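You operate a simulated robot arm through the tools that you are given. There is no shell and no other tool. Be economical: measure what you need, move in short steps, check, and stop when the job is done.

You are at the controls of a simulated two-armed robot. One attempt, no reset.

Task
Switch on mill 2, home it, then run its calibration.
Fine: one press of the start key a cycle; the mill stays on.

It is judged by the outcome, as a careful person would: the job done as asked, and still so three seconds after it is handed in. It fails if anything else is knocked over, pushed out of place, dropped, spilled or broken.

Robot
Two 7-joint arms with fingered hands on one trunk, on a base that drives. Base frame: it is fixed to the floor where the robot stands at the start and does not move with it; the origin is under the middle of the robot, x ahead of it, y to its left, z up. Readings come in mm, degrees, newtons and seconds.
The left shoulder is at the start at [80, 198, 1440], the right one opposite. Places, roughly: mill 2 display [500, -100, 1200]; mill one main switch [-100, -1100, 900]; mill one mode dial [-100, -1100, 1100]; mill one start key [-100, -1000, 1000]; mill two main switch [400, -100, 900]; mill two mode dial [400, 0, 1100]; mill two spindle head [800, 100, 1200]; mill two start key [400, 0, 1000]. Payload 4 kg a hand.
Tool frame (each hand has its own): the origin (TCP) lies between the finger pads and is the grasp point; the fingertips stand 26 mm ahead of it; z points along the fingers, y is the line along which they close. Largest opening 132 mm; the body of the gripper starts 73 mm behind the TCP. The gripper is a hand of 4 fingers: y runs from the thumb to the fingers, the wrist lies at [0, 0, -239] in the tool frame, and closing takes about 1.5 s.
Orientation is that of the tool frame in the base frame, as a unit quaternion [w, x, y, z]. With the fingers straight down and closing along the base's y, the tool's x points along the base's -x, its y along +y and its z along -z.

Tools
- The arms move only by the tool drive_tool. It takes "left_targets", "right_targets" or both (then of equal length, played together; a hand with none holds still); each is a list that holds one entry, the list of rows, each a list of 7 numbers: the shift along the tool's x, y, z in units of 500 mm (1.0 is 500 mm), then the turn, a rotation vector about the tool's x, y, z in units of 90 degrees (1.0 is 90 degrees), then the opening, from 0 (shut) to 1 (fully open). In form: [[[tx, ty, tz, wx, wy, wz, claw], ...]]. A call has 1 to 12 rows; each row is the pose to reach, as a shift and turn from the pose commanded when the call began, along the tool's axes at that moment. A call with a number of a shift or a turn outside -1 to 1 is refused whole. Rows are played at 5 a second. More than 50 mm and 8.6 degrees between two rows, or a gripper value outside its range, and nothing of the call is played. A pose out of reach is approached as far as the arm can. The call stops where the force on the tool passes 40 N (or 10 N more than at its start, if that is more) or the arm is blocked; 0.2 s more then pass. The fingers move at their own pace (about 72 mm/s each) and stop on an object; they squeeze with about 33 N. The grip force told is the motor's: it shows also when the fingers shut on nothing. Time passes only in rows, and 0.2 s behind the last, so rows that repeat a pose let the fingers close. It gives the time, the measured TCP pose, the force on the tool (base axes), the opening and the grip force at its end, in the units of the frame above (readings bear some noise), with the torque about the TCP (base axes, N m) and any sound that the robot's microphone picked up.
- Cameras (640 x 400 px; columns grow to the right, rows downward): "scene" is now at [103, -5.6, 1596.7]; the picture's right is [-0.08, -1.00, 0.00], its down [-0.78, 0.06, -0.62] and it looks along [0.61, -0.05, -0.79] (base axes); focal length 276 px, centre (320, 200). "left" rides on the left gripper at [-68, 2, -97] in its tool frame; the picture's right is [-0.03, -1.00, 0.00], its down [0.82, -0.02, -0.58] and it looks along [0.58, -0.01, 0.82] (tool axes); focal length 270 px, centre (320, 200). "right" rides on the right gripper at [68, 2, -97] in its tool frame; the picture's right is [-0.03, 1.00, 0.00], its down [-0.82, -0.02, -0.58] and it looks along [-0.58, -0.01, 0.82] (tool axes); focal length 270 px, centre (320, 200). There is no depth. A picture from a camera that has moved, and an enlarged one, comes with that camera's place and axes in the base frame and with its lens.
- snapshot(camera): a new picture of that camera. The clock stands still meanwhile.
- slide_trunk(by): slides the trunk up (or, below 0, down) by that many mm; the arms and the scene camera ride with it, the base frame stays. It gives what a move gives, with no picture.
- roll_base(legs): drives the robot by 1 to 6 legs, each [ahead, left, turn to the left] in mm, mm and degrees, along the robot's own axes; the way and the turn of a leg run together, so that a leg with both is an arc; at most 1500 mm and 180 degrees a leg. The arms and the cameras ride along, it lands a little off, and it stops where it bumps. It gives what a move gives.
- set_grasp(shape, hand): the hand has 4 fingers and takes this shape, open, in about a second: jaw (thumb against the fingers, like two jaws); tri (thumb and two fingers); tip (a fingertip pinch); poke (one finger out to press); point (the index stretched); flat (the hand flat); cup (the hand cupped); fist (a fist). The gripper value then closes the fingers along that shape, each until it touches; the sizes above hold for jaw. It gives what a move gives, with no picture.
- turn_head(pan, tilt): turns the head with the scene camera to pan (to the left, within 86 degrees either way) and tilt (down, from -29 to 69), counted from straight ahead of the robot. It gives what a move gives.
- zoom(camera, box): a new picture of the part [left, top, right, bottom] of that camera's present view, enlarged. The clock stands still meanwhile.
- sign_off(): hands the job in; it is judged then, once.

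Go step by step. Nothing tells you exact positions but the pictures and the camera data: compare them with the known pose of the tool, close in by small moves and look again before you grip or let go. The budget is 120 turns and 100 pictures, counting those below and the enlarged ones. Unless the task says otherwise, let go and move clear before handing in, and close with one line.

The tools are called after ">>>" as a command line: name --argument value ..., lists and objects as JSON in quotes. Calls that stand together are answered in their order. drive_tool: Moves the arms, as the interface text tells. Its arguments: {"type":"object","properties":{"left_targets":{"type":"array","items":{"type":"array","items":{"type":"array","items":{"type":"number"}}}},"right_targets":{"type":"array","items":{"type":"array","items":{"type":"array","items":{"type":"number"}}}}},"required":[]} The other tools are called the same way: slide_trunk (by) slides the trunk up or down; set_grasp (shape, hand) gives the hand a shape; roll_base (legs) drives the base; turn_head (pan, tilt) turns the head that bears the scene camera; snapshot (camera) takes a picture; zoom (camera, box) takes an enlarged picture of a part of a camera's view; sign_off () hands the job in.

At the start:

```text
time: 0.0
left_tcp_pos: [368.7, 118.0, 1000.0]
left_tcp_rot: [0.0, 0.0, 1.0, 0.0]
left_contact_force: [-0.4, -0.2, 0.0]
left_wrist_torque: [-0.02, 0.0, 0.01]
left_width: 131.7
left_finger_force: 0.1
left_shape: jaw
right_tcp_pos: [344.1, -178.2, 1000.6]
right_tcp_rot: [-0.001, 0.0, 1.0, 0.0]
right_contact_force: [-0.2, 0.6, 0.8]
right_wrist_torque: [0.02, 0.0, 0.01]
right_width: 131.8
right_finger_force: 0.0
right_shape: jaw
trunk travel left (down, up): [-750.0, 90.0]
robot x, y, heading: [-0.9, 0.1, 0.1]
head pan, tilt: [-4.6, 51.9]
```

scene: 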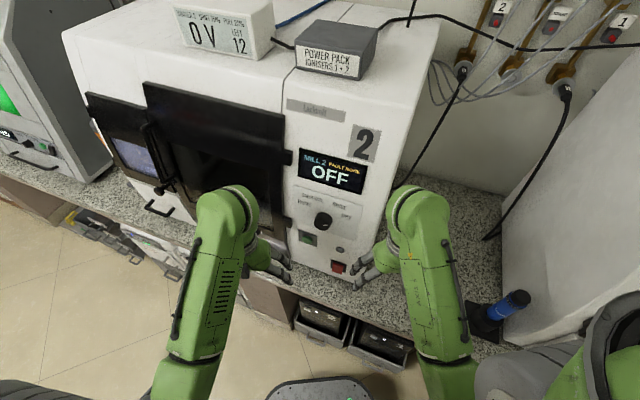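
right: 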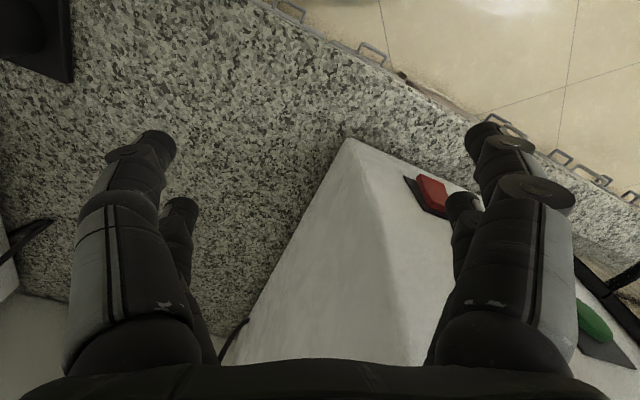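
left: 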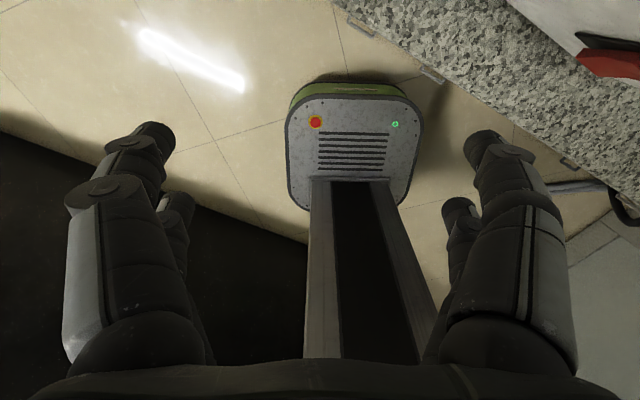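

I see mill 2 ahead with its display reading OFF, a mode dial, a green start key and a red main switch. I'll look closer at the panel and the power sockets.

>>> zoom --camera "scene" --box '[270, 90, 410, 290]'

>>> zoom --camera "scene" --box '[400, 0, 640, 150]'

>>> zoom --camera "scene" --box '[290, 180, 370, 280]'

```text
2.00 times, centred on (340, 190) of scene
camera zoom: at [103.0, -5.6, 1596.7], right [-0.08, -1.0, 0.0], down [-0.78, 0.06, -0.62], along [0.61, -0.05, -0.79], focal length 552 px, centre (280, 220)
```

zoom: 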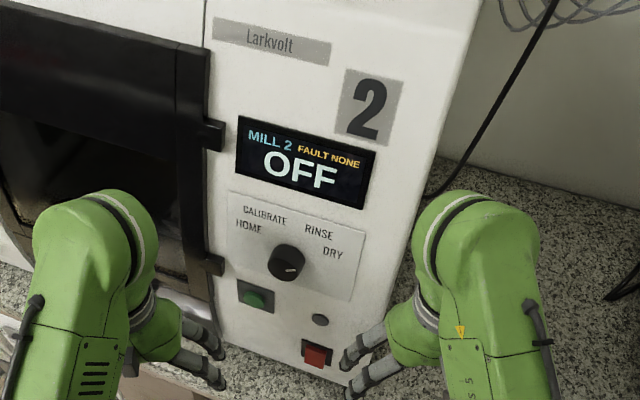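

```text
2.67 times, centred on (520, 75) of scene
camera zoom: at [103.0, -5.6, 1596.7], right [-0.08, -1.0, 0.0], down [-0.78, 0.06, -0.62], along [0.61, -0.05, -0.79], focal length 736 px, centre (-213, 533)
```

zoom: 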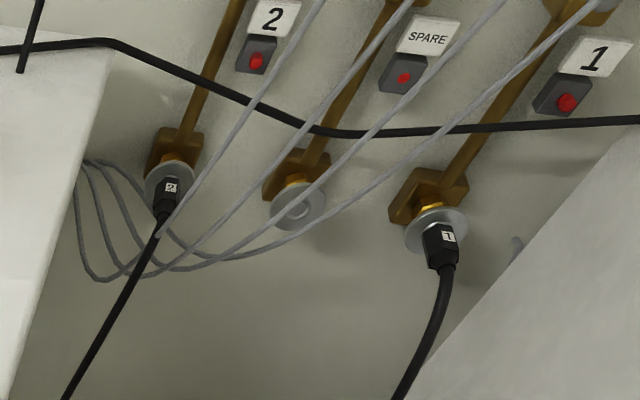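

```text
4.00 times, centred on (330, 230) of scene
camera zoom: at [103.0, -5.6, 1596.7], right [-0.08, -1.0, 0.0], down [-0.78, 0.06, -0.62], along [0.61, -0.05, -0.79], focal length 1105 px, centre (280, 80)
```

zoom: 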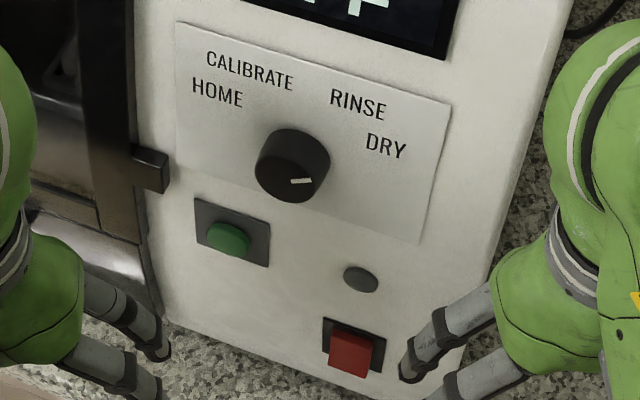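

The mill face is vertical and turned about 25°: I put the dial near [430,-39,1094], the start key near [446,-4,1000] and the switch near [412,-79,894]. Before making room I'll look round for obstacles.

>>> turn_head --pan -70 --tilt 45

>>> snapshot --camera "scene"

>>> turn_head --pan 75 --tilt 45

>>> snapshot --camera "scene"

```text
time: 1.4
left_tcp_pos: [368.7, 118.3, 999.5]
left_tcp_rot: [0.001, 0.0, 1.0, 0.0]
left_contact_force: [1.2, 0.2, 0.6]
left_wrist_torque: [-0.04, -0.03, 0.01]
left_width: 131.9
left_finger_force: 0.1
left_shape: jaw
right_tcp_pos: [344.1, -178.5, 1000.9]
right_tcp_rot: [0.0, 0.0, 1.0, 0.001]
right_contact_force: [-1.1, -0.3, -0.2]
right_wrist_torque: [0.01, 0.0, -0.01]
right_width: 131.6
right_finger_force: 0.0
right_shape: jaw
trunk travel left (down, up): [-750.0, 90.0]
robot x, y, heading: [-1.6, 1.4, 0.2]
head pan, tilt: [-70.0, 45.0]
```

```text
93 pictures are left
camera scene: at [56.0, -76.2, 1606.2], right [-0.94, -0.34, 0.0], down [-0.24, 0.66, -0.71], along [0.24, -0.66, -0.71], focal length 276 px, centre (320, 200)
```

scene: 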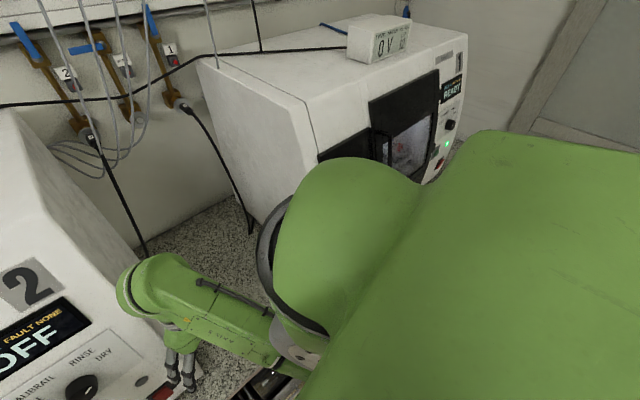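

```text
time: 3.6
left_tcp_pos: [369.2, 117.4, 999.5]
left_tcp_rot: [0.0, 0.001, 1.0, 0.0]
left_contact_force: [0.6, -0.3, 0.0]
left_wrist_torque: [0.01, 0.02, 0.04]
left_width: 131.6
left_finger_force: 0.1
left_shape: jaw
right_tcp_pos: [344.1, -179.0, 1000.6]
right_tcp_rot: [0.0, 0.0, 1.0, 0.0]
right_contact_force: [-0.4, 0.5, 0.2]
right_wrist_torque: [0.0, -0.02, 0.0]
right_width: 132.0
right_finger_force: 0.0
right_shape: jaw
trunk travel left (down, up): [-750.0, 90.0]
robot x, y, heading: [2.4, 3.6, 0.0]
head pan, tilt: [75.0, 45.0]
```

```text
92 pictures are left
camera scene: at [49.2, 78.7, 1606.2], right [0.97, -0.26, 0.0], down [-0.18, -0.68, -0.71], along [0.18, 0.68, -0.71], focal length 276 px, centre (320, 200)
```

scene: 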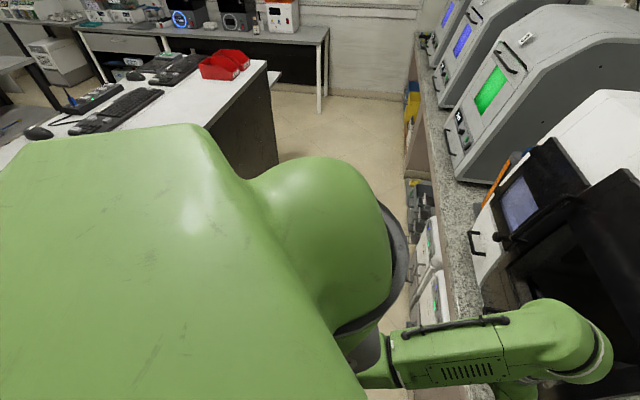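

The aisle behind has a desk about 600 mm back, so I'll back off 200 mm squarely from the face and then turn right about 25° to face it.

>>> roll_base --legs '[[-182, 84, 0], [0, 0, -24.7]]'

>>> turn_head --pan 15 --tilt 40

>>> snapshot --camera "scene"

```text
time: 6.5
left_tcp_pos: [205.2, 35.8, 999.7]
left_tcp_rot: [0.0, 0.217, 0.976, 0.0]
left_contact_force: [0.1, 0.1, 0.0]
left_wrist_torque: [0.01, 0.0, 0.01]
left_width: 131.8
left_finger_force: 0.0
left_shape: jaw
right_tcp_pos: [56.9, -220.5, 1000.0]
right_tcp_rot: [0.0, 0.218, 0.976, 0.0]
right_contact_force: [0.0, -0.1, 0.0]
right_wrist_torque: [-0.01, 0.02, 0.05]
right_width: 131.9
right_finger_force: 0.1
right_shape: jaw
trunk travel left (down, up): [-750.0, 90.0]
robot x, y, heading: [-182.6, 87.1, -25.1]
head pan, tilt: [75.0, 45.0]
```

```text
time: 7.8
left_tcp_pos: [204.3, 35.8, 1000.3]
left_tcp_rot: [0.0, 0.217, 0.976, 0.0]
left_contact_force: [0.5, -0.1, 0.4]
left_wrist_torque: [-0.01, 0.03, -0.03]
left_width: 132.0
left_finger_force: 0.0
left_shape: jaw
right_tcp_pos: [56.8, -222.8, 1000.5]
right_tcp_rot: [0.0, 0.218, 0.976, 0.0]
right_contact_force: [0.1, 0.0, -0.3]
right_wrist_torque: [0.0, 0.0, -0.02]
right_width: 132.0
right_finger_force: 0.1
right_shape: jaw
trunk travel left (down, up): [-750.0, 90.0]
robot x, y, heading: [-175.0, 85.5, -25.0]
head pan, tilt: [15.0, 40.0]
```

```text
91 pictures are left
camera scene: at [-70.5, 57.8, 1613.4], right [-0.17, -0.98, 0.0], down [-0.63, 0.11, -0.77], along [0.75, -0.13, -0.64], focal length 276 px, centre (320, 200)
```

scene: 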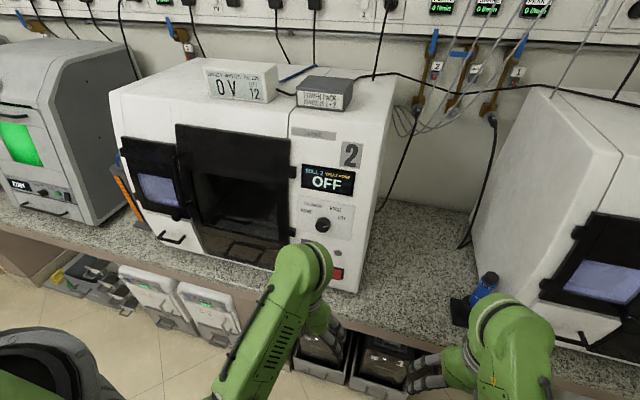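

The robot now faces the panel. I'll zoom on the panel, door and the two side walls' features.

>>> zoom --camera "scene" --box '[280, 130, 380, 290]'

>>> zoom --camera "scene" --box '[110, 110, 300, 270]'

```text
2.50 times, centred on (330, 210) of scene
camera zoom: at [-70.5, 57.8, 1613.4], right [-0.17, -0.98, 0.0], down [-0.63, 0.11, -0.77], along [0.75, -0.13, -0.64], focal length 690 px, centre (295, 175)
```

zoom: 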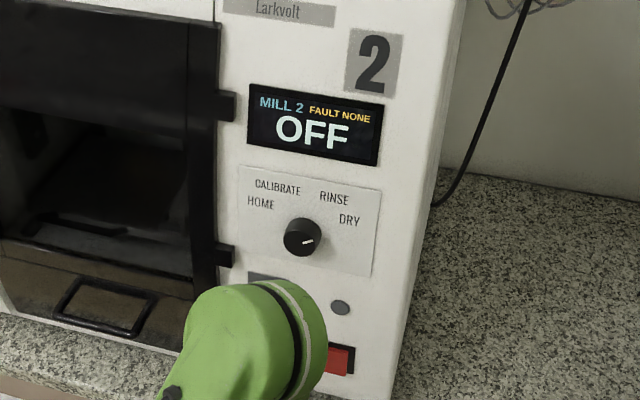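

```text
2.50 times, centred on (205, 190) of scene
camera zoom: at [-70.5, 57.8, 1613.4], right [-0.17, -0.98, 0.0], down [-0.63, 0.11, -0.77], along [0.75, -0.13, -0.64], focal length 690 px, centre (608, 225)
```

zoom: 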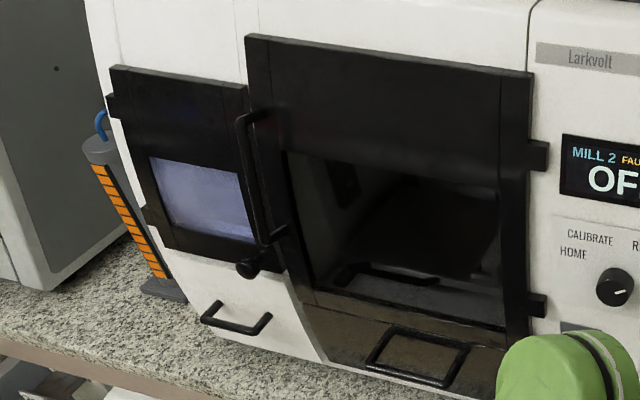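

Both views agree: dial [433,-38,1094], switch [413,-80,894], pointer at DRY. I'll shape the left hand to poke and pitch it forward towards the face, keeping a gap.

>>> set_grasp --hand "left" --shape "poke"

>>> drive_tool --left_targets '[[[-0.02, 0, 0, 0, -0.09, 0, 0], [-0.04, 0, 0, 0, -0.18, 0, 0], [-0.06, 0, 0, 0, -0.27, 0, 0], [-0.08, 0, 0, 0, -0.36, 0, 0], [-0.1, 0, 0, 0, -0.45, 0, 0], [-0.12, 0, 0, 0, -0.54, 0, 0], [-0.14, 0, 0, 0, -0.63, 0, 0], [-0.16, 0, 0, 0, -0.72, 0, 0], [-0.18, 0, 0, 0, -0.81, 0, 0], [-0.19, 0, 0, 0, -0.9, 0, 0], [-0.2, 0, 0, 0, -0.95, 0, 0], [-0.2, 0, 0, 0, -1.0, 0, 0]]]'

>>> snapshot --camera "left"

>>> snapshot --camera "scene"

```text
time: 8.7
left_tcp_pos: [205.9, 35.0, 1000.2]
left_tcp_rot: [0.0, 0.217, 0.976, 0.0]
left_contact_force: [0.2, 0.5, 0.0]
left_wrist_torque: [0.0, 0.0, -0.01]
left_width: 0.1
left_finger_force: 0.0
left_shape: poke
right_tcp_pos: [57.3, -221.9, 1000.8]
right_tcp_rot: [0.0, 0.218, 0.976, 0.0]
right_contact_force: [0.6, -0.3, 0.3]
right_wrist_torque: [0.0, 0.02, 0.04]
right_width: 132.1
right_finger_force: 0.1
right_shape: jaw
trunk travel left (down, up): [-750.0, 90.0]
robot x, y, heading: [-177.4, 88.5, -25.1]
head pan, tilt: [15.0, 40.0]
```

```text
time: 11.3
left_tcp_pos: [295.5, -5.6, 999.2]
left_tcp_rot: [0.69, 0.154, 0.69, -0.153]
left_contact_force: [0.9, -0.2, -0.3]
left_wrist_torque: [0.0, 0.0, 0.0]
left_width: 0.1
left_finger_force: 0.0
left_shape: poke
right_tcp_pos: [56.6, -223.0, 1000.9]
right_tcp_rot: [0.0, 0.217, 0.976, 0.0]
right_contact_force: [-0.2, -0.5, -0.2]
right_wrist_torque: [0.02, -0.01, -0.01]
right_width: 131.9
right_finger_force: 0.0
right_shape: jaw
trunk travel left (down, up): [-750.0, 90.0]
robot x, y, heading: [-177.5, 84.1, -25.2]
head pan, tilt: [15.0, 40.0]
```

```text
88 pictures are left
camera left: at [209.9, 35.7, 1067.2], right [-0.42, -0.9, 0.02], down [-0.53, 0.23, -0.82], along [0.73, -0.36, -0.58], focal length 270 px, centre (320, 200)
```

left: 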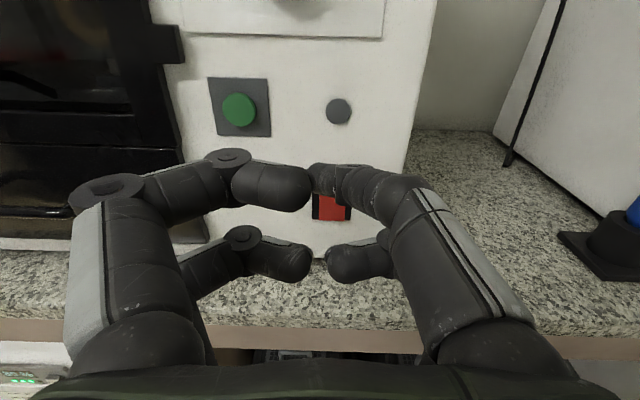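

```text
87 pictures are left
camera scene: at [-70.5, 57.7, 1613.5], right [-0.17, -0.98, 0.0], down [-0.63, 0.11, -0.77], along [0.75, -0.13, -0.64], focal length 276 px, centre (320, 200)
```

scene: 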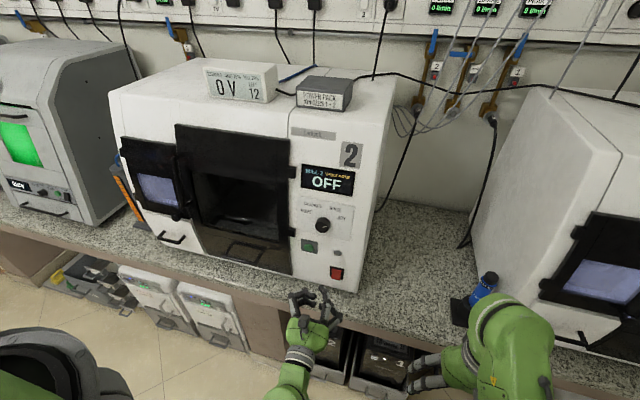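

The fingers curled with the closing value 0; I'll try value 1 to see the poke shape.

>>> drive_tool --left_targets '[[[0, 0, 0, 0, 0, 0, 1], [0, 0, 0, 0, 0, 0, 1], [0, 0, 0, 0, 0, 0, 1], [0, 0, 0, 0, 0, 0, 1], [0, 0, 0, 0, 0, 0, 1], [0, 0, 0, 0, 0, 0, 1]]]'

>>> snapshot --camera "left"

```text
time: 12.7
left_tcp_pos: [295.2, -7.2, 999.7]
left_tcp_rot: [0.69, 0.154, 0.69, -0.154]
left_contact_force: [0.4, 0.3, 0.6]
left_wrist_torque: [-0.01, -0.01, 0.01]
left_width: 0.0
left_finger_force: 0.1
left_shape: poke
right_tcp_pos: [56.5, -223.4, 1000.5]
right_tcp_rot: [0.0, 0.218, 0.976, 0.0]
right_contact_force: [0.0, 0.3, 0.5]
right_wrist_torque: [0.0, 0.02, 0.01]
right_width: 131.7
right_finger_force: 0.1
right_shape: jaw
trunk travel left (down, up): [-750.0, 90.0]
robot x, y, heading: [-179.9, 85.7, -24.9]
head pan, tilt: [15.0, 40.0]
```

```text
86 pictures are left
camera left: at [210.0, 36.0, 1067.4], right [-0.42, -0.91, 0.03], down [-0.53, 0.23, -0.82], along [0.73, -0.36, -0.58], focal length 270 px, centre (320, 200)
```

left: 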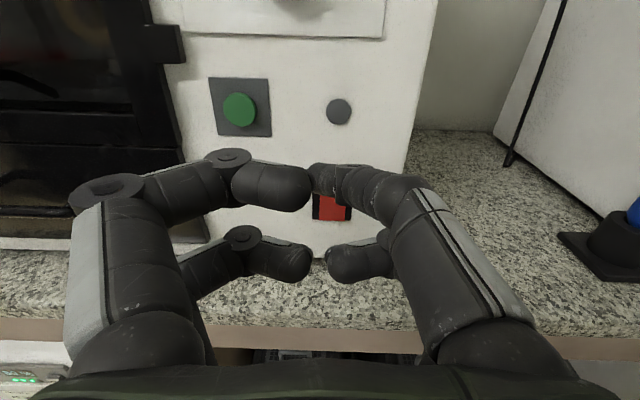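

The poke shape shows as fingertips meeting; I'll try "point" to see whether one finger stands out more clearly.

>>> set_grasp --hand "left" --shape "point"

>>> snapshot --camera "left"

```text
time: 13.6
left_tcp_pos: [295.7, -4.7, 1001.2]
left_tcp_rot: [0.69, 0.153, 0.69, -0.155]
left_contact_force: [0.3, 0.3, -0.7]
left_wrist_torque: [0.0, 0.01, 0.02]
left_width: 0.0
left_finger_force: 0.0
left_shape: point
right_tcp_pos: [57.1, -222.3, 1000.6]
right_tcp_rot: [0.0, 0.217, 0.976, 0.0]
right_contact_force: [-0.6, -0.3, 0.4]
right_wrist_torque: [0.01, 0.0, 0.01]
right_width: 131.8
right_finger_force: 0.0
right_shape: jaw
trunk travel left (down, up): [-750.0, 90.0]
robot x, y, heading: [-178.9, 85.7, -25.0]
head pan, tilt: [15.0, 40.0]
```

```text
85 pictures are left
camera left: at [210.0, 36.0, 1067.4], right [-0.42, -0.91, 0.03], down [-0.53, 0.23, -0.82], along [0.73, -0.36, -0.58], focal length 270 px, centre (320, 200)
```

left: 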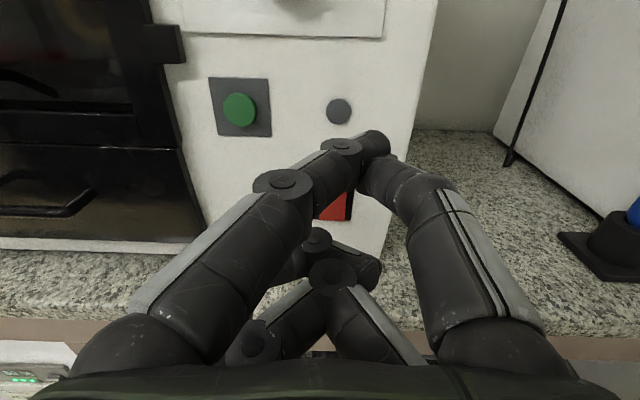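

Point puts the index off-axis. I'll use the jaw shape closed instead, whose tip geometry is given; check its look.

>>> set_grasp --hand "left" --shape "jaw"

>>> drive_tool --left_targets '[[[0, 0, 0, 0, 0, 0, 0], [0, 0, 0, 0, 0, 0, 0], [0, 0, 0, 0, 0, 0, 0], [0, 0, 0, 0, 0, 0, 0], [0, 0, 0, 0, 0, 0, 0], [0, 0, 0, 0, 0, 0, 0], [0, 0, 0, 0, 0, 0, 0], [0, 0, 0, 0, 0, 0, 0]]]'

>>> snapshot --camera "left"

```text
time: 14.5
left_tcp_pos: [293.6, -5.2, 999.4]
left_tcp_rot: [0.69, 0.154, 0.69, -0.154]
left_contact_force: [0.2, -0.3, 0.1]
left_wrist_torque: [0.01, 0.01, 0.04]
left_width: 131.9
left_finger_force: 0.0
left_shape: jaw
right_tcp_pos: [56.6, -221.2, 999.9]
right_tcp_rot: [0.0, 0.218, 0.976, 0.0]
right_contact_force: [0.0, 0.3, 0.1]
right_wrist_torque: [0.0, 0.0, 0.0]
right_width: 131.9
right_finger_force: 0.1
right_shape: jaw
trunk travel left (down, up): [-750.0, 90.0]
robot x, y, heading: [-183.6, 85.2, -25.1]
head pan, tilt: [15.0, 40.0]
```

```text
time: 16.3
left_tcp_pos: [296.3, -5.3, 999.5]
left_tcp_rot: [0.69, 0.153, 0.69, -0.153]
left_contact_force: [-0.2, -0.2, -0.1]
left_wrist_torque: [0.04, 0.02, 0.02]
left_width: 0.0
left_finger_force: 33.5
left_shape: jaw
right_tcp_pos: [56.4, -222.7, 1000.9]
right_tcp_rot: [0.001, 0.217, 0.976, -0.001]
right_contact_force: [0.0, 0.0, 0.3]
right_wrist_torque: [0.01, 0.01, -0.03]
right_width: 131.7
right_finger_force: 0.1
right_shape: jaw
trunk travel left (down, up): [-750.0, 90.0]
robot x, y, heading: [-182.4, 83.2, -25.0]
head pan, tilt: [15.0, 40.0]
```

```text
84 pictures are left
camera left: at [210.0, 36.0, 1067.4], right [-0.42, -0.91, 0.03], down [-0.53, 0.23, -0.82], along [0.73, -0.36, -0.58], focal length 270 px, centre (320, 200)
```

left: 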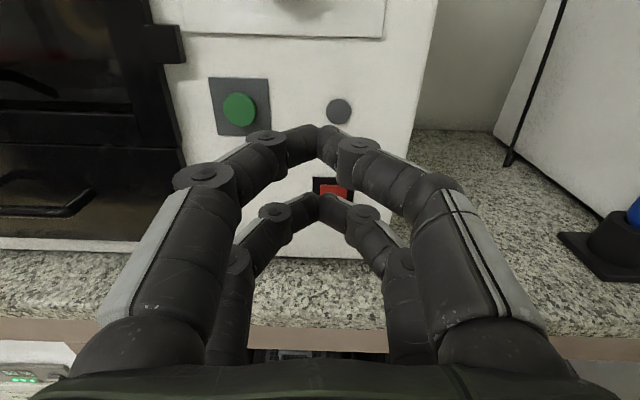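

Closed jaws leave two tip pairs about 40 mm apart in height, so I'll tilt the hand to press with the upper pair. I'll look at the switch and dial detail first.

>>> zoom --camera "scene" --box '[312, 245, 362, 295]'

>>> zoom --camera "scene" --box '[290, 195, 360, 260]'

>>> zoom --camera "left" --box '[190, 60, 410, 220]'

```text
8.00 times, centred on (337, 270) of scene
camera zoom: at [-70.7, 57.7, 1613.5], right [-0.17, -0.98, 0.0], down [-0.63, 0.11, -0.77], along [0.75, -0.13, -0.64], focal length 2209 px, centre (184, -360)
```

zoom: 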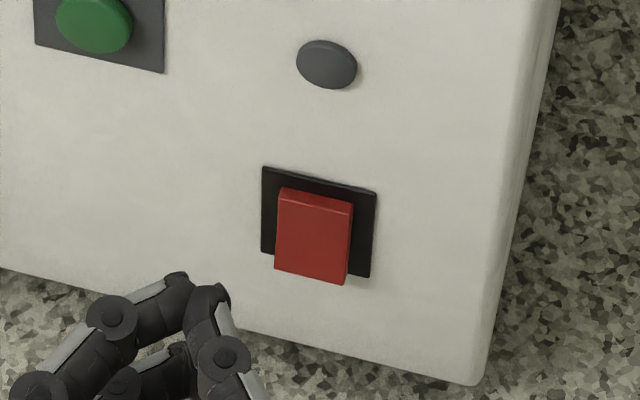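

```text
6.15 times, centred on (325, 228) of scene
camera zoom: at [-70.7, 57.7, 1613.5], right [-0.17, -0.98, 0.0], down [-0.63, 0.11, -0.77], along [0.75, -0.13, -0.64], focal length 1699 px, centre (289, 31)
```

zoom: 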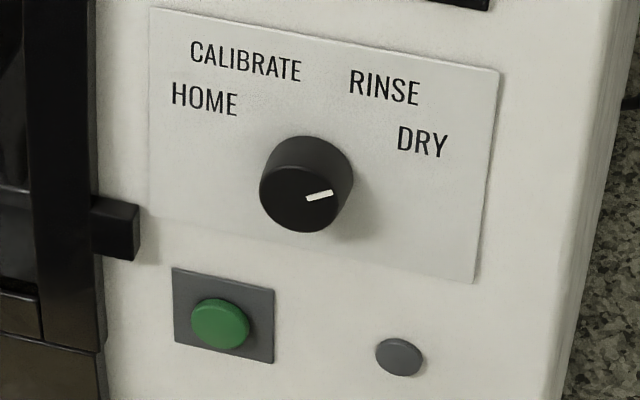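

```text
2.50 times, centred on (300, 140) of left
camera zoom: at [210.0, 36.0, 1067.4], right [-0.42, -0.91, 0.03], down [-0.53, 0.23, -0.82], along [0.73, -0.36, -0.58], focal length 676 px, centre (370, 350)
```

zoom: 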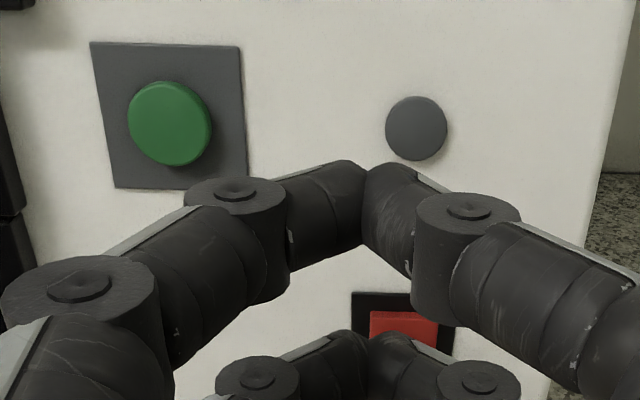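

The red switch could be a rocker or push button; mill 1 is on, so I'll compare its switch's look.

>>> turn_head --pan -40 --tilt 35

>>> snapshot --camera "scene"

```text
time: 17.6
left_tcp_pos: [294.2, -5.3, 998.8]
left_tcp_rot: [0.69, 0.154, 0.69, -0.154]
left_contact_force: [-0.3, 0.3, -0.7]
left_wrist_torque: [0.04, 0.02, -0.01]
left_width: 0.1
left_finger_force: 32.4
left_shape: jaw
right_tcp_pos: [58.0, -222.8, 1000.2]
right_tcp_rot: [0.0, 0.217, 0.976, 0.0]
right_contact_force: [-0.3, -0.2, -0.3]
right_wrist_torque: [-0.02, 0.01, 0.0]
right_width: 131.8
right_finger_force: 0.1
right_shape: jaw
trunk travel left (down, up): [-750.0, 90.0]
robot x, y, heading: [-177.6, 86.4, -25.4]
head pan, tilt: [-40.0, 35.0]
```

```text
80 pictures are left
camera scene: at [-117.2, -7.2, 1621.0], right [-0.91, -0.42, 0.0], down [-0.24, 0.52, -0.82], along [0.35, -0.74, -0.57], focal length 276 px, centre (320, 200)
```

scene: 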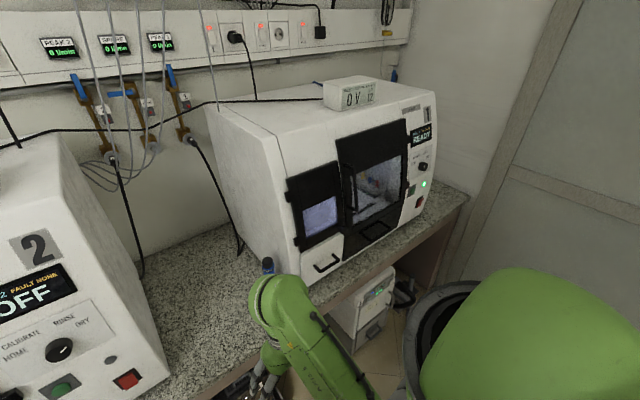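

>>> zoom --camera "scene" --box '[395, 95, 445, 220]'

>>> zoom --camera "scene" --box '[405, 185, 435, 215]'

>>> zoom --camera "scene" --box '[90, 350, 170, 400]'

```text
3.20 times, centred on (420, 158) of scene
camera zoom: at [-117.2, -7.2, 1621.0], right [-0.91, -0.42, 0.0], down [-0.24, 0.52, -0.82], along [0.35, -0.74, -0.57], focal length 884 px, centre (0, 336)
```

zoom: 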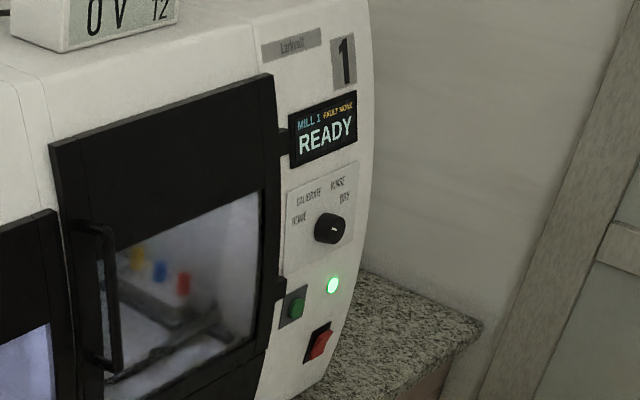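

```text
13.33 times, centred on (420, 200) of scene
camera zoom: at [-117.2, -7.2, 1621.0], right [-0.91, -0.42, 0.0], down [-0.24, 0.52, -0.82], along [0.35, -0.74, -0.57], focal length 3682 px, centre (-1013, 200)
```

zoom: 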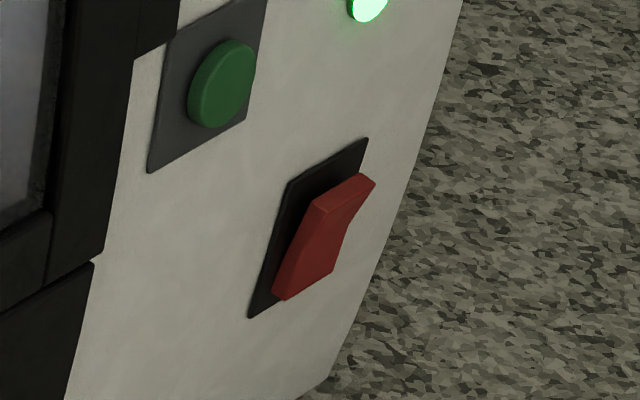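

```text
8.00 times, centred on (130, 375) of scene
camera zoom: at [-117.2, -7.2, 1621.0], right [-0.91, -0.42, 0.0], down [-0.24, 0.52, -0.82], along [0.35, -0.74, -0.57], focal length 2209 px, centre (1840, -1200)
```

zoom: 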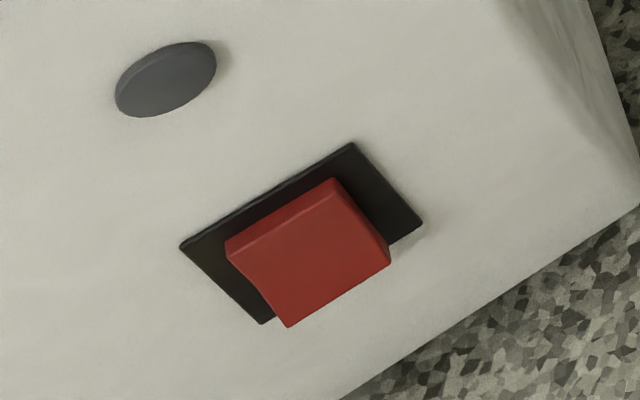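

Mill 1 (on) has the rocker's lower half pressed in; mill 2's lower half stands out, so ON means pressing the bottom. I'll try the "tip" shape to get a single tip pair, and look at it.

>>> set_grasp --hand "left" --shape "tip"

>>> drive_tool --left_targets '[[[0, 0, 0, 0, 0, 0, 0], [0, 0, 0, 0, 0, 0, 0], [0, 0, 0, 0, 0, 0, 0], [0, 0, 0, 0, 0, 0, 0], [0, 0, 0, 0, 0, 0, 0], [0, 0, 0, 0, 0, 0, 0], [0, 0, 0, 0, 0, 0, 0], [0, 0, 0, 0, 0, 0, 0]]]'

>>> snapshot --camera "left"

>>> turn_head --pan 5 --tilt 48

>>> snapshot --camera "scene"

```text
time: 18.5
left_tcp_pos: [295.3, -5.9, 999.7]
left_tcp_rot: [0.69, 0.154, 0.69, -0.154]
left_contact_force: [-0.9, -0.3, -0.4]
left_wrist_torque: [-0.02, -0.02, 0.03]
left_width: 132.2
left_finger_force: 0.1
left_shape: tip
right_tcp_pos: [56.9, -223.1, 1000.2]
right_tcp_rot: [0.0, 0.217, 0.976, 0.001]
right_contact_force: [0.0, -0.3, -0.5]
right_wrist_torque: [-0.03, -0.01, 0.0]
right_width: 132.0
right_finger_force: 0.2
right_shape: jaw
trunk travel left (down, up): [-750.0, 90.0]
robot x, y, heading: [-174.4, 83.5, -25.1]
head pan, tilt: [-40.0, 35.0]
```

```text
time: 20.3
left_tcp_pos: [294.6, -5.8, 999.8]
left_tcp_rot: [0.69, 0.154, 0.69, -0.155]
left_contact_force: [0.1, 0.6, -0.6]
left_wrist_torque: [-0.01, 0.04, 0.01]
left_width: 0.0
left_finger_force: 33.1
left_shape: tip
right_tcp_pos: [56.1, -221.6, 999.7]
right_tcp_rot: [0.001, 0.217, 0.976, 0.001]
right_contact_force: [-0.1, -0.7, -0.8]
right_wrist_torque: [0.01, 0.0, -0.01]
right_width: 131.6
right_finger_force: 0.0
right_shape: jaw
trunk travel left (down, up): [-750.0, 90.0]
robot x, y, heading: [-181.4, 85.1, -25.1]
head pan, tilt: [-40.0, 35.0]
```

```text
76 pictures are left
camera left: at [210.0, 36.0, 1067.4], right [-0.42, -0.91, 0.03], down [-0.53, 0.23, -0.82], along [0.73, -0.36, -0.58], focal length 270 px, centre (320, 200)
```

left: 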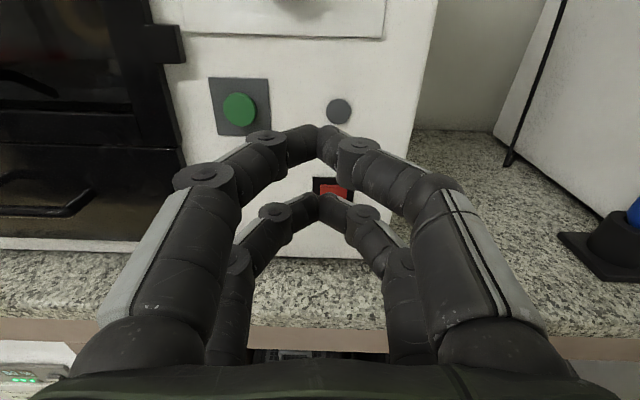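

```text
time: 21.4
left_tcp_pos: [296.7, -5.1, 999.1]
left_tcp_rot: [0.69, 0.152, 0.691, -0.153]
left_contact_force: [-0.1, 0.2, 0.4]
left_wrist_torque: [0.02, -0.01, 0.01]
left_width: 0.0
left_finger_force: 32.7
left_shape: tip
right_tcp_pos: [56.6, -222.7, 1000.3]
right_tcp_rot: [0.0, 0.217, 0.976, 0.001]
right_contact_force: [0.0, 0.4, 0.5]
right_wrist_torque: [-0.01, 0.01, 0.01]
right_width: 131.9
right_finger_force: 0.0
right_shape: jaw
trunk travel left (down, up): [-750.0, 90.0]
robot x, y, heading: [-179.6, 84.0, -25.2]
head pan, tilt: [5.0, 48.0]
```

```text
75 pictures are left
camera scene: at [-80.5, 45.5, 1602.0], right [-0.34, -0.94, 0.0], down [-0.7, 0.26, -0.67], along [0.63, -0.23, -0.74], focal length 276 px, centre (320, 200)
```

scene: 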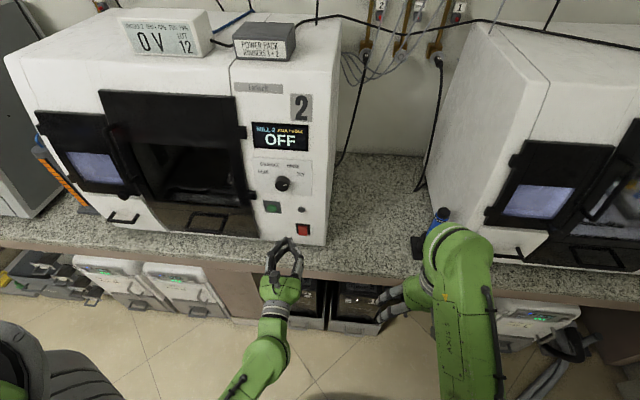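

Tip looks the same as jaw. I'll roll the hand so the two tip pairs lie side by side, yawed and pitched down a little so one pair leads, and lower it in front of the rocker's bottom lobe.

>>> drive_tool --left_targets '[[[0.018, -0.005, 0.007, -0.008, 0.0285, -0.0784, 0], [0.036, -0.011, 0.015, -0.016, 0.057, -0.157, 0], [0.055, -0.016, 0.022, -0.024, 0.0855, -0.235, 0], [0.073, -0.022, 0.03, -0.032, 0.114, -0.314, 0], [0.091, -0.027, 0.037, -0.04, 0.1425, -0.392, 0], [0.11, -0.032, 0.045, -0.0485, 0.171, -0.4705, 0], [0.128, -0.038, 0.052, -0.0566, 0.1995, -0.549, 0], [0.146, -0.043, 0.059, -0.0647, 0.228, -0.627, 0], [0.164, -0.049, 0.067, -0.0728, 0.2565, -0.706, 0], [0.182, -0.054, 0.074, -0.0808, 0.285, -0.784, 0], [0.2, -0.06, 0.082, -0.089, 0.3135, -0.863, 0], [0.219, -0.065, 0.089, -0.097, 0.342, -0.941, 0]]]'

>>> snapshot --camera "left"

>>> snapshot --camera "scene"

```text
time: 24.0
left_tcp_pos: [322.7, -54.8, 885.9]
left_tcp_rot: [0.259, -0.34, 0.771, -0.471]
left_contact_force: [-0.7, 0.0, -0.7]
left_wrist_torque: [-0.02, -0.06, 0.01]
left_width: 0.0
left_finger_force: 32.9
left_shape: tip
left hand out of reach, approached as far as the arm can: row 12
right_tcp_pos: [56.1, -222.4, 999.8]
right_tcp_rot: [0.0, 0.217, 0.976, 0.0]
right_contact_force: [0.3, -0.5, 0.6]
right_wrist_torque: [0.04, -0.01, 0.05]
right_width: 131.8
right_finger_force: 0.1
right_shape: jaw
trunk travel left (down, up): [-750.0, 90.0]
robot x, y, heading: [-182.4, 82.6, -25.1]
head pan, tilt: [5.0, 48.0]
```

```text
74 pictures are left
camera left: at [299.0, 51.8, 929.7], right [0.3, -0.3, 0.9], down [-0.93, -0.32, 0.2], along [0.23, -0.9, -0.38], focal length 270 px, centre (320, 200)
```

left: 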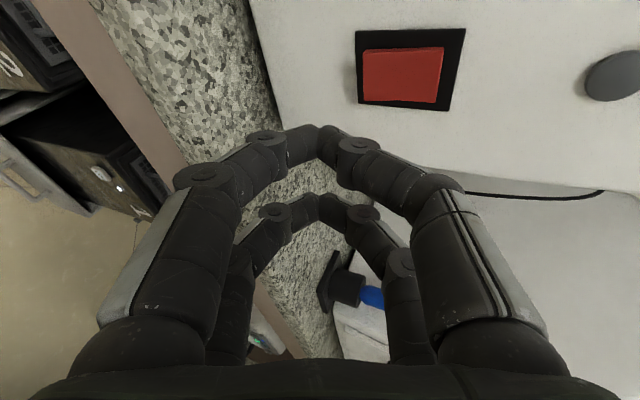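

```text
73 pictures are left
camera scene: at [-80.7, 45.5, 1602.0], right [-0.34, -0.94, 0.0], down [-0.7, 0.26, -0.67], along [0.63, -0.23, -0.74], focal length 276 px, centre (320, 200)
```

scene: 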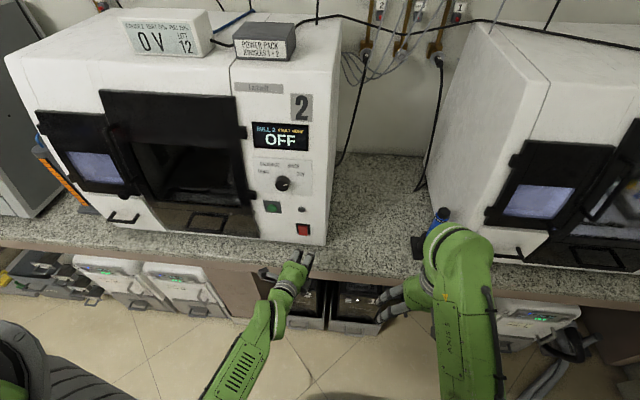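

The hand sits just in front of the rocker. I'll zoom the scene to compare tip and rocker bottom.

>>> zoom --camera "scene" --box '[270, 210, 340, 280]'

```text
5.71 times, centred on (305, 245) of scene
camera zoom: at [-80.7, 45.5, 1602.0], right [-0.34, -0.94, 0.0], down [-0.7, 0.26, -0.67], along [0.63, -0.23, -0.74], focal length 1578 px, centre (406, -57)
```

zoom: 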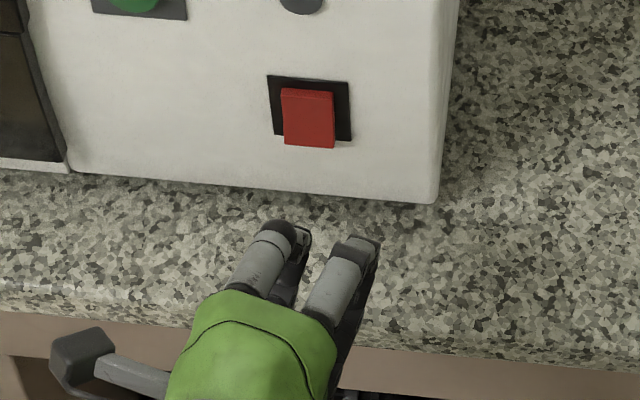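

The rocker's bottom edge is at about [409,-75,880]; the leading tip is some 58 mm short. I'll advance 45 mm and look again.

>>> drive_tool --left_targets '[[[-0.01, -0.025, 0.009, 0, 0, 0, 0], [-0.0177, -0.0367, 0.035, 0, 0, 0, 0], [-0.0228, -0.0446, 0.0526, 0, 0, 0, 0], [-0.0277, -0.0524, 0.0704, 0, 0, 0, 0]]]'

>>> zoom --camera "scene" --box '[270, 210, 340, 280]'

>>> zoom --camera "left" --box '[240, 0, 500, 160]'

```text
time: 25.0
left_tcp_pos: [367.2, -69.9, 895.5]
left_tcp_rot: [0.262, -0.341, 0.771, -0.47]
left_contact_force: [0.2, -0.5, -0.2]
left_wrist_torque: [0.02, -0.04, 0.02]
left_width: 0.0
left_finger_force: 32.9
left_shape: tip
right_tcp_pos: [56.3, -221.9, 998.6]
right_tcp_rot: [0.001, 0.217, 0.976, 0.0]
right_contact_force: [-0.1, -0.1, -0.6]
right_wrist_torque: [0.01, 0.0, -0.01]
right_width: 131.8
right_finger_force: 0.0
right_shape: jaw
trunk travel left (down, up): [-750.0, 90.0]
robot x, y, heading: [-180.0, 87.0, -25.3]
head pan, tilt: [5.0, 48.0]
```

```text
5.71 times, centred on (305, 245) of scene
camera zoom: at [-80.1, 45.5, 1602.0], right [-0.34, -0.94, 0.0], down [-0.7, 0.26, -0.67], along [0.63, -0.23, -0.74], focal length 1578 px, centre (406, -57)
```

zoom: 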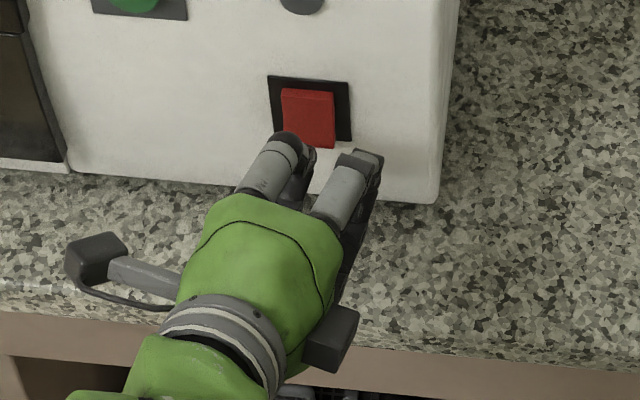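

```text
2.46 times, centred on (370, 80) of left
camera zoom: at [340.4, 34.8, 940.3], right [0.29, -0.31, 0.91], down [-0.93, -0.32, 0.19], along [0.23, -0.9, -0.38], focal length 665 px, centre (197, 495)
```

zoom: 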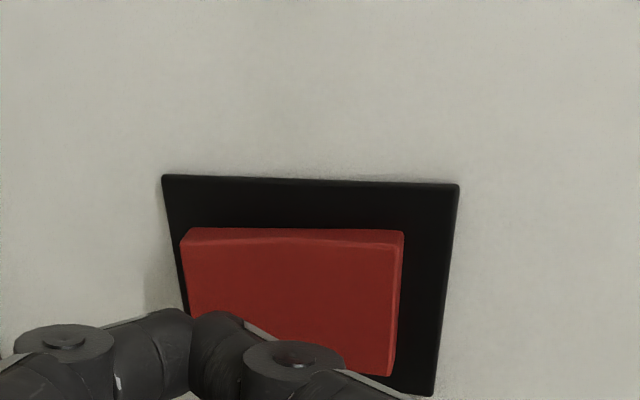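

The tip is about 12 mm short of the lobe and slightly left; I'll shift 4 mm up, 5 mm right and press in by steps.

>>> drive_tool --left_targets '[[[0.007, -0.012, 0.005, 0, 0, 0, 0], [0.005, -0.0152, 0.0128, 0, 0, 0, 0], [0.0035, -0.0176, 0.018, 0, 0, 0, 0], [0.002, -0.02, 0.0234, 0, 0, 0, 0], [0.0005, -0.0224, 0.0287, 0, 0, 0, 0], [-0.001, -0.0246, 0.034, 0, 0, 0, 0]]]'

>>> snapshot --camera "scene"

>>> zoom --camera "left" --box '[240, 0, 500, 160]'

```text
time: 26.4
left_tcp_pos: [377.3, -82.7, 899.6]
left_tcp_rot: [0.262, -0.341, 0.771, -0.469]
left_contact_force: [-24.8, 11.9, 2.9]
left_wrist_torque: [0.14, 0.25, 0.49]
left_width: 0.0
left_finger_force: 33.6
left_shape: tip
right_tcp_pos: [52.5, -220.5, 1000.9]
right_tcp_rot: [0.003, 0.217, 0.976, -0.001]
right_contact_force: [0.5, 0.3, 0.2]
right_wrist_torque: [-0.05, 0.01, 0.0]
right_width: 132.0
right_finger_force: 0.1
right_shape: jaw
trunk travel left (down, up): [-750.0, 90.0]
robot x, y, heading: [-183.8, 82.6, -24.9]
head pan, tilt: [5.0, 48.0]
```

```text
69 pictures are left
camera scene: at [-86.6, 48.3, 1602.4], right [-0.34, -0.94, 0.0], down [-0.7, 0.25, -0.67], along [0.63, -0.23, -0.74], focal length 276 px, centre (320, 200)
```

scene: 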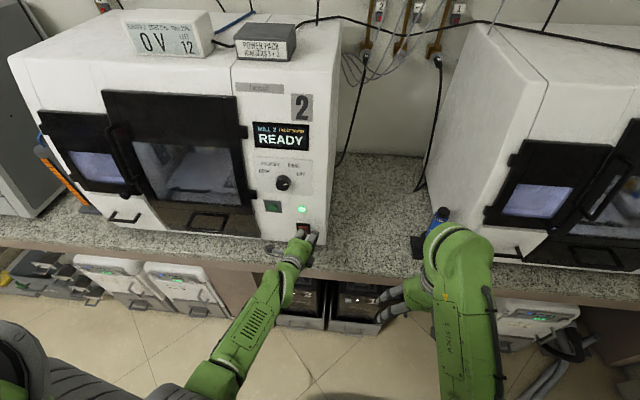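

```text
2.46 times, centred on (370, 80) of left
camera zoom: at [351.7, 21.9, 943.9], right [0.3, -0.31, 0.9], down [-0.93, -0.32, 0.19], along [0.23, -0.9, -0.38], focal length 665 px, centre (197, 495)
```

zoom: 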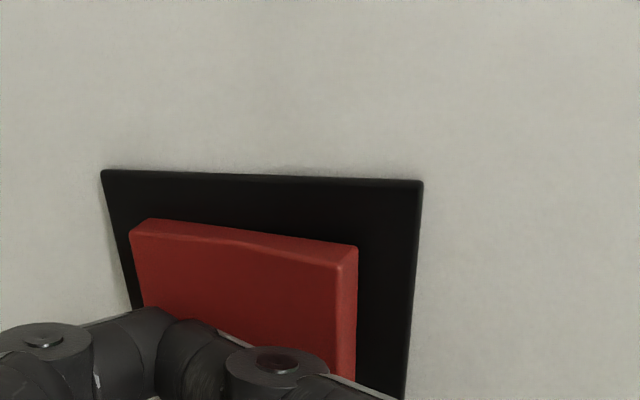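

The display now reads READY and the lamp is lit: mill 2 is on. I'll back straight off, then unwind the roll while rising to dial height.

>>> drive_tool --left_targets '[[[0.0112, 0.0176, -0.04, 0, 0, 0, 0], [0.0223, 0.0351, -0.08, 0, 0, 0, 0], [0.0335, 0.0527, -0.12, 0, 0, 0, 0], [0.0446, 0.0702, -0.159, 0, 0, 0, 0]]]'

>>> zoom --camera "scene" --box '[240, 110, 340, 250]'

```text
time: 27.4
left_tcp_pos: [301.6, -45.8, 901.6]
left_tcp_rot: [0.259, -0.339, 0.772, -0.471]
left_contact_force: [-0.6, -0.1, -0.3]
left_wrist_torque: [-0.01, -0.03, -0.03]
left_width: 0.0
left_finger_force: 33.2
left_shape: tip
right_tcp_pos: [56.3, -222.4, 1000.8]
right_tcp_rot: [0.0, 0.218, 0.976, 0.0]
right_contact_force: [-0.2, -0.8, -0.3]
right_wrist_torque: [0.01, 0.01, 0.03]
right_width: 132.0
right_finger_force: 0.0
right_shape: jaw
trunk travel left (down, up): [-750.0, 90.0]
robot x, y, heading: [-180.8, 86.1, -24.9]
head pan, tilt: [5.0, 48.0]
```

```text
2.86 times, centred on (290, 180) of scene
camera zoom: at [-79.8, 45.7, 1602.0], right [-0.34, -0.94, 0.0], down [-0.7, 0.26, -0.67], along [0.63, -0.23, -0.74], focal length 789 px, centre (406, 257)
```

zoom: 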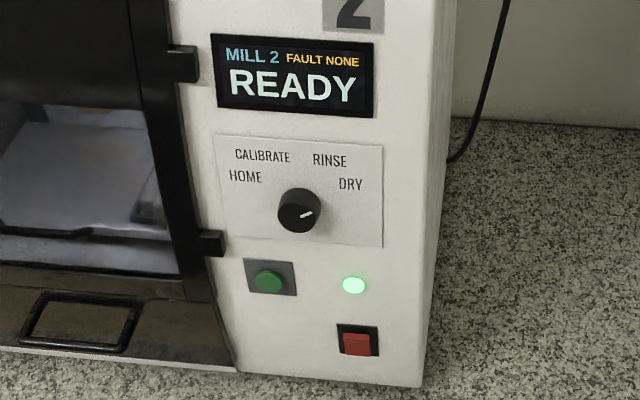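

READY, no fault, dial at DRY. Now unwinding the roll and rising in front of the dial, with the jaw partly opening after.

>>> drive_tool --left_targets '[[[-0.013, -0.0275, -0.0144, 0.008, -0.0285, 0.0784, 0], [-0.026, -0.055, -0.0288, 0.016, -0.057, 0.157, 0], [-0.039, -0.0825, -0.0433, 0.024, -0.0855, 0.235, 0], [-0.052, -0.11, -0.0577, 0.032, -0.114, 0.314, 0], [-0.0646, -0.1375, -0.072, 0.04, -0.1425, 0.392, 0], [-0.0775, -0.165, -0.0865, 0.0485, -0.171, 0.4705, 0], [-0.09, -0.1925, -0.1, 0.0566, -0.1995, 0.549, 0], [-0.103, -0.22, -0.1153, 0.0647, -0.228, 0.627, 0], [-0.116, -0.2475, -0.13, 0.0728, -0.2565, 0.706, 0], [-0.129, -0.275, -0.144, 0.0808, -0.285, 0.784, 0], [-0.142, -0.3025, -0.1586, 0.089, -0.3135, 0.863, 0], [-0.155, -0.33, -0.173, 0.097, -0.342, 0.941, 0]]]'

>>> drive_tool --left_targets '[[[0, 0, 0, 0, 0, 0.06, 0.55], [0, 0, 0, 0, 0, 0.12, 0.55], [0, 0, 0, 0, 0, 0.18, 0.55], [0, 0, 0, 0, 0, 0.22, 0.55]]]'

>>> snapshot --camera "left"

>>> snapshot --camera "scene"

```text
time: 30.0
left_tcp_pos: [332.7, 6.7, 1092.6]
left_tcp_rot: [0.705, 0.179, 0.673, -0.13]
left_contact_force: [0.6, -0.5, 0.0]
left_wrist_torque: [0.0, 0.0, 0.01]
left_width: 0.1
left_finger_force: 33.0
left_shape: tip
right_tcp_pos: [55.5, -222.6, 1000.2]
right_tcp_rot: [0.0, 0.218, 0.976, 0.001]
right_contact_force: [-0.7, 0.6, -0.5]
right_wrist_torque: [-0.01, 0.0, -0.02]
right_width: 131.9
right_finger_force: 0.0
right_shape: jaw
trunk travel left (down, up): [-750.0, 90.0]
robot x, y, heading: [-174.9, 85.7, -24.9]
head pan, tilt: [5.0, 48.0]
```

```text
time: 31.0
left_tcp_pos: [335.1, 7.6, 1092.6]
left_tcp_rot: [0.717, 0.293, 0.632, -0.006]
left_contact_force: [-0.2, 0.1, -0.4]
left_wrist_torque: [0.0, 0.0, 0.0]
left_width: 71.9
left_finger_force: 0.0
left_shape: tip
right_tcp_pos: [56.3, -221.4, 999.7]
right_tcp_rot: [0.0, 0.217, 0.976, 0.001]
right_contact_force: [0.8, -0.5, 0.1]
right_wrist_torque: [-0.01, 0.03, 0.02]
right_width: 131.8
right_finger_force: 0.0
right_shape: jaw
trunk travel left (down, up): [-750.0, 90.0]
robot x, y, heading: [-178.0, 87.5, -25.1]
head pan, tilt: [5.0, 48.0]
```

```text
66 pictures are left
camera left: at [235.1, 24.6, 1152.3], right [-0.38, -0.84, -0.39], down [-0.37, 0.52, -0.77], along [0.85, -0.15, -0.51], focal length 270 px, centre (320, 200)
```

left: 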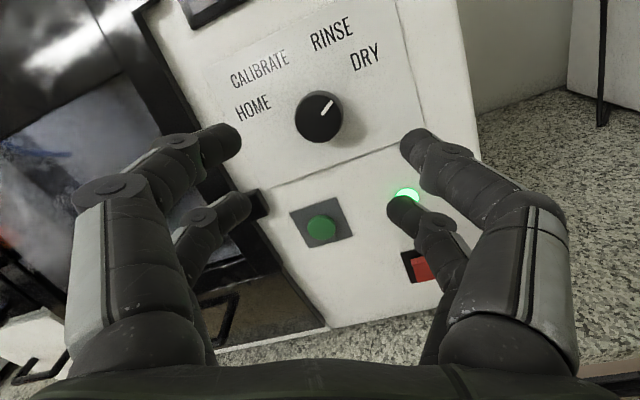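

```text
65 pictures are left
camera scene: at [-80.4, 45.6, 1602.0], right [-0.34, -0.94, 0.0], down [-0.7, 0.26, -0.67], along [0.63, -0.23, -0.74], focal length 276 px, centre (320, 200)
```

scene: 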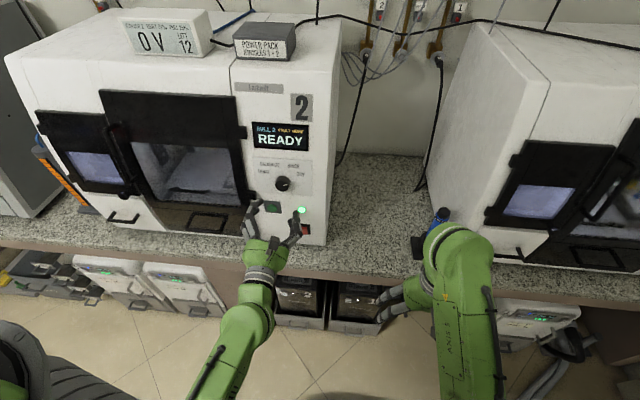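

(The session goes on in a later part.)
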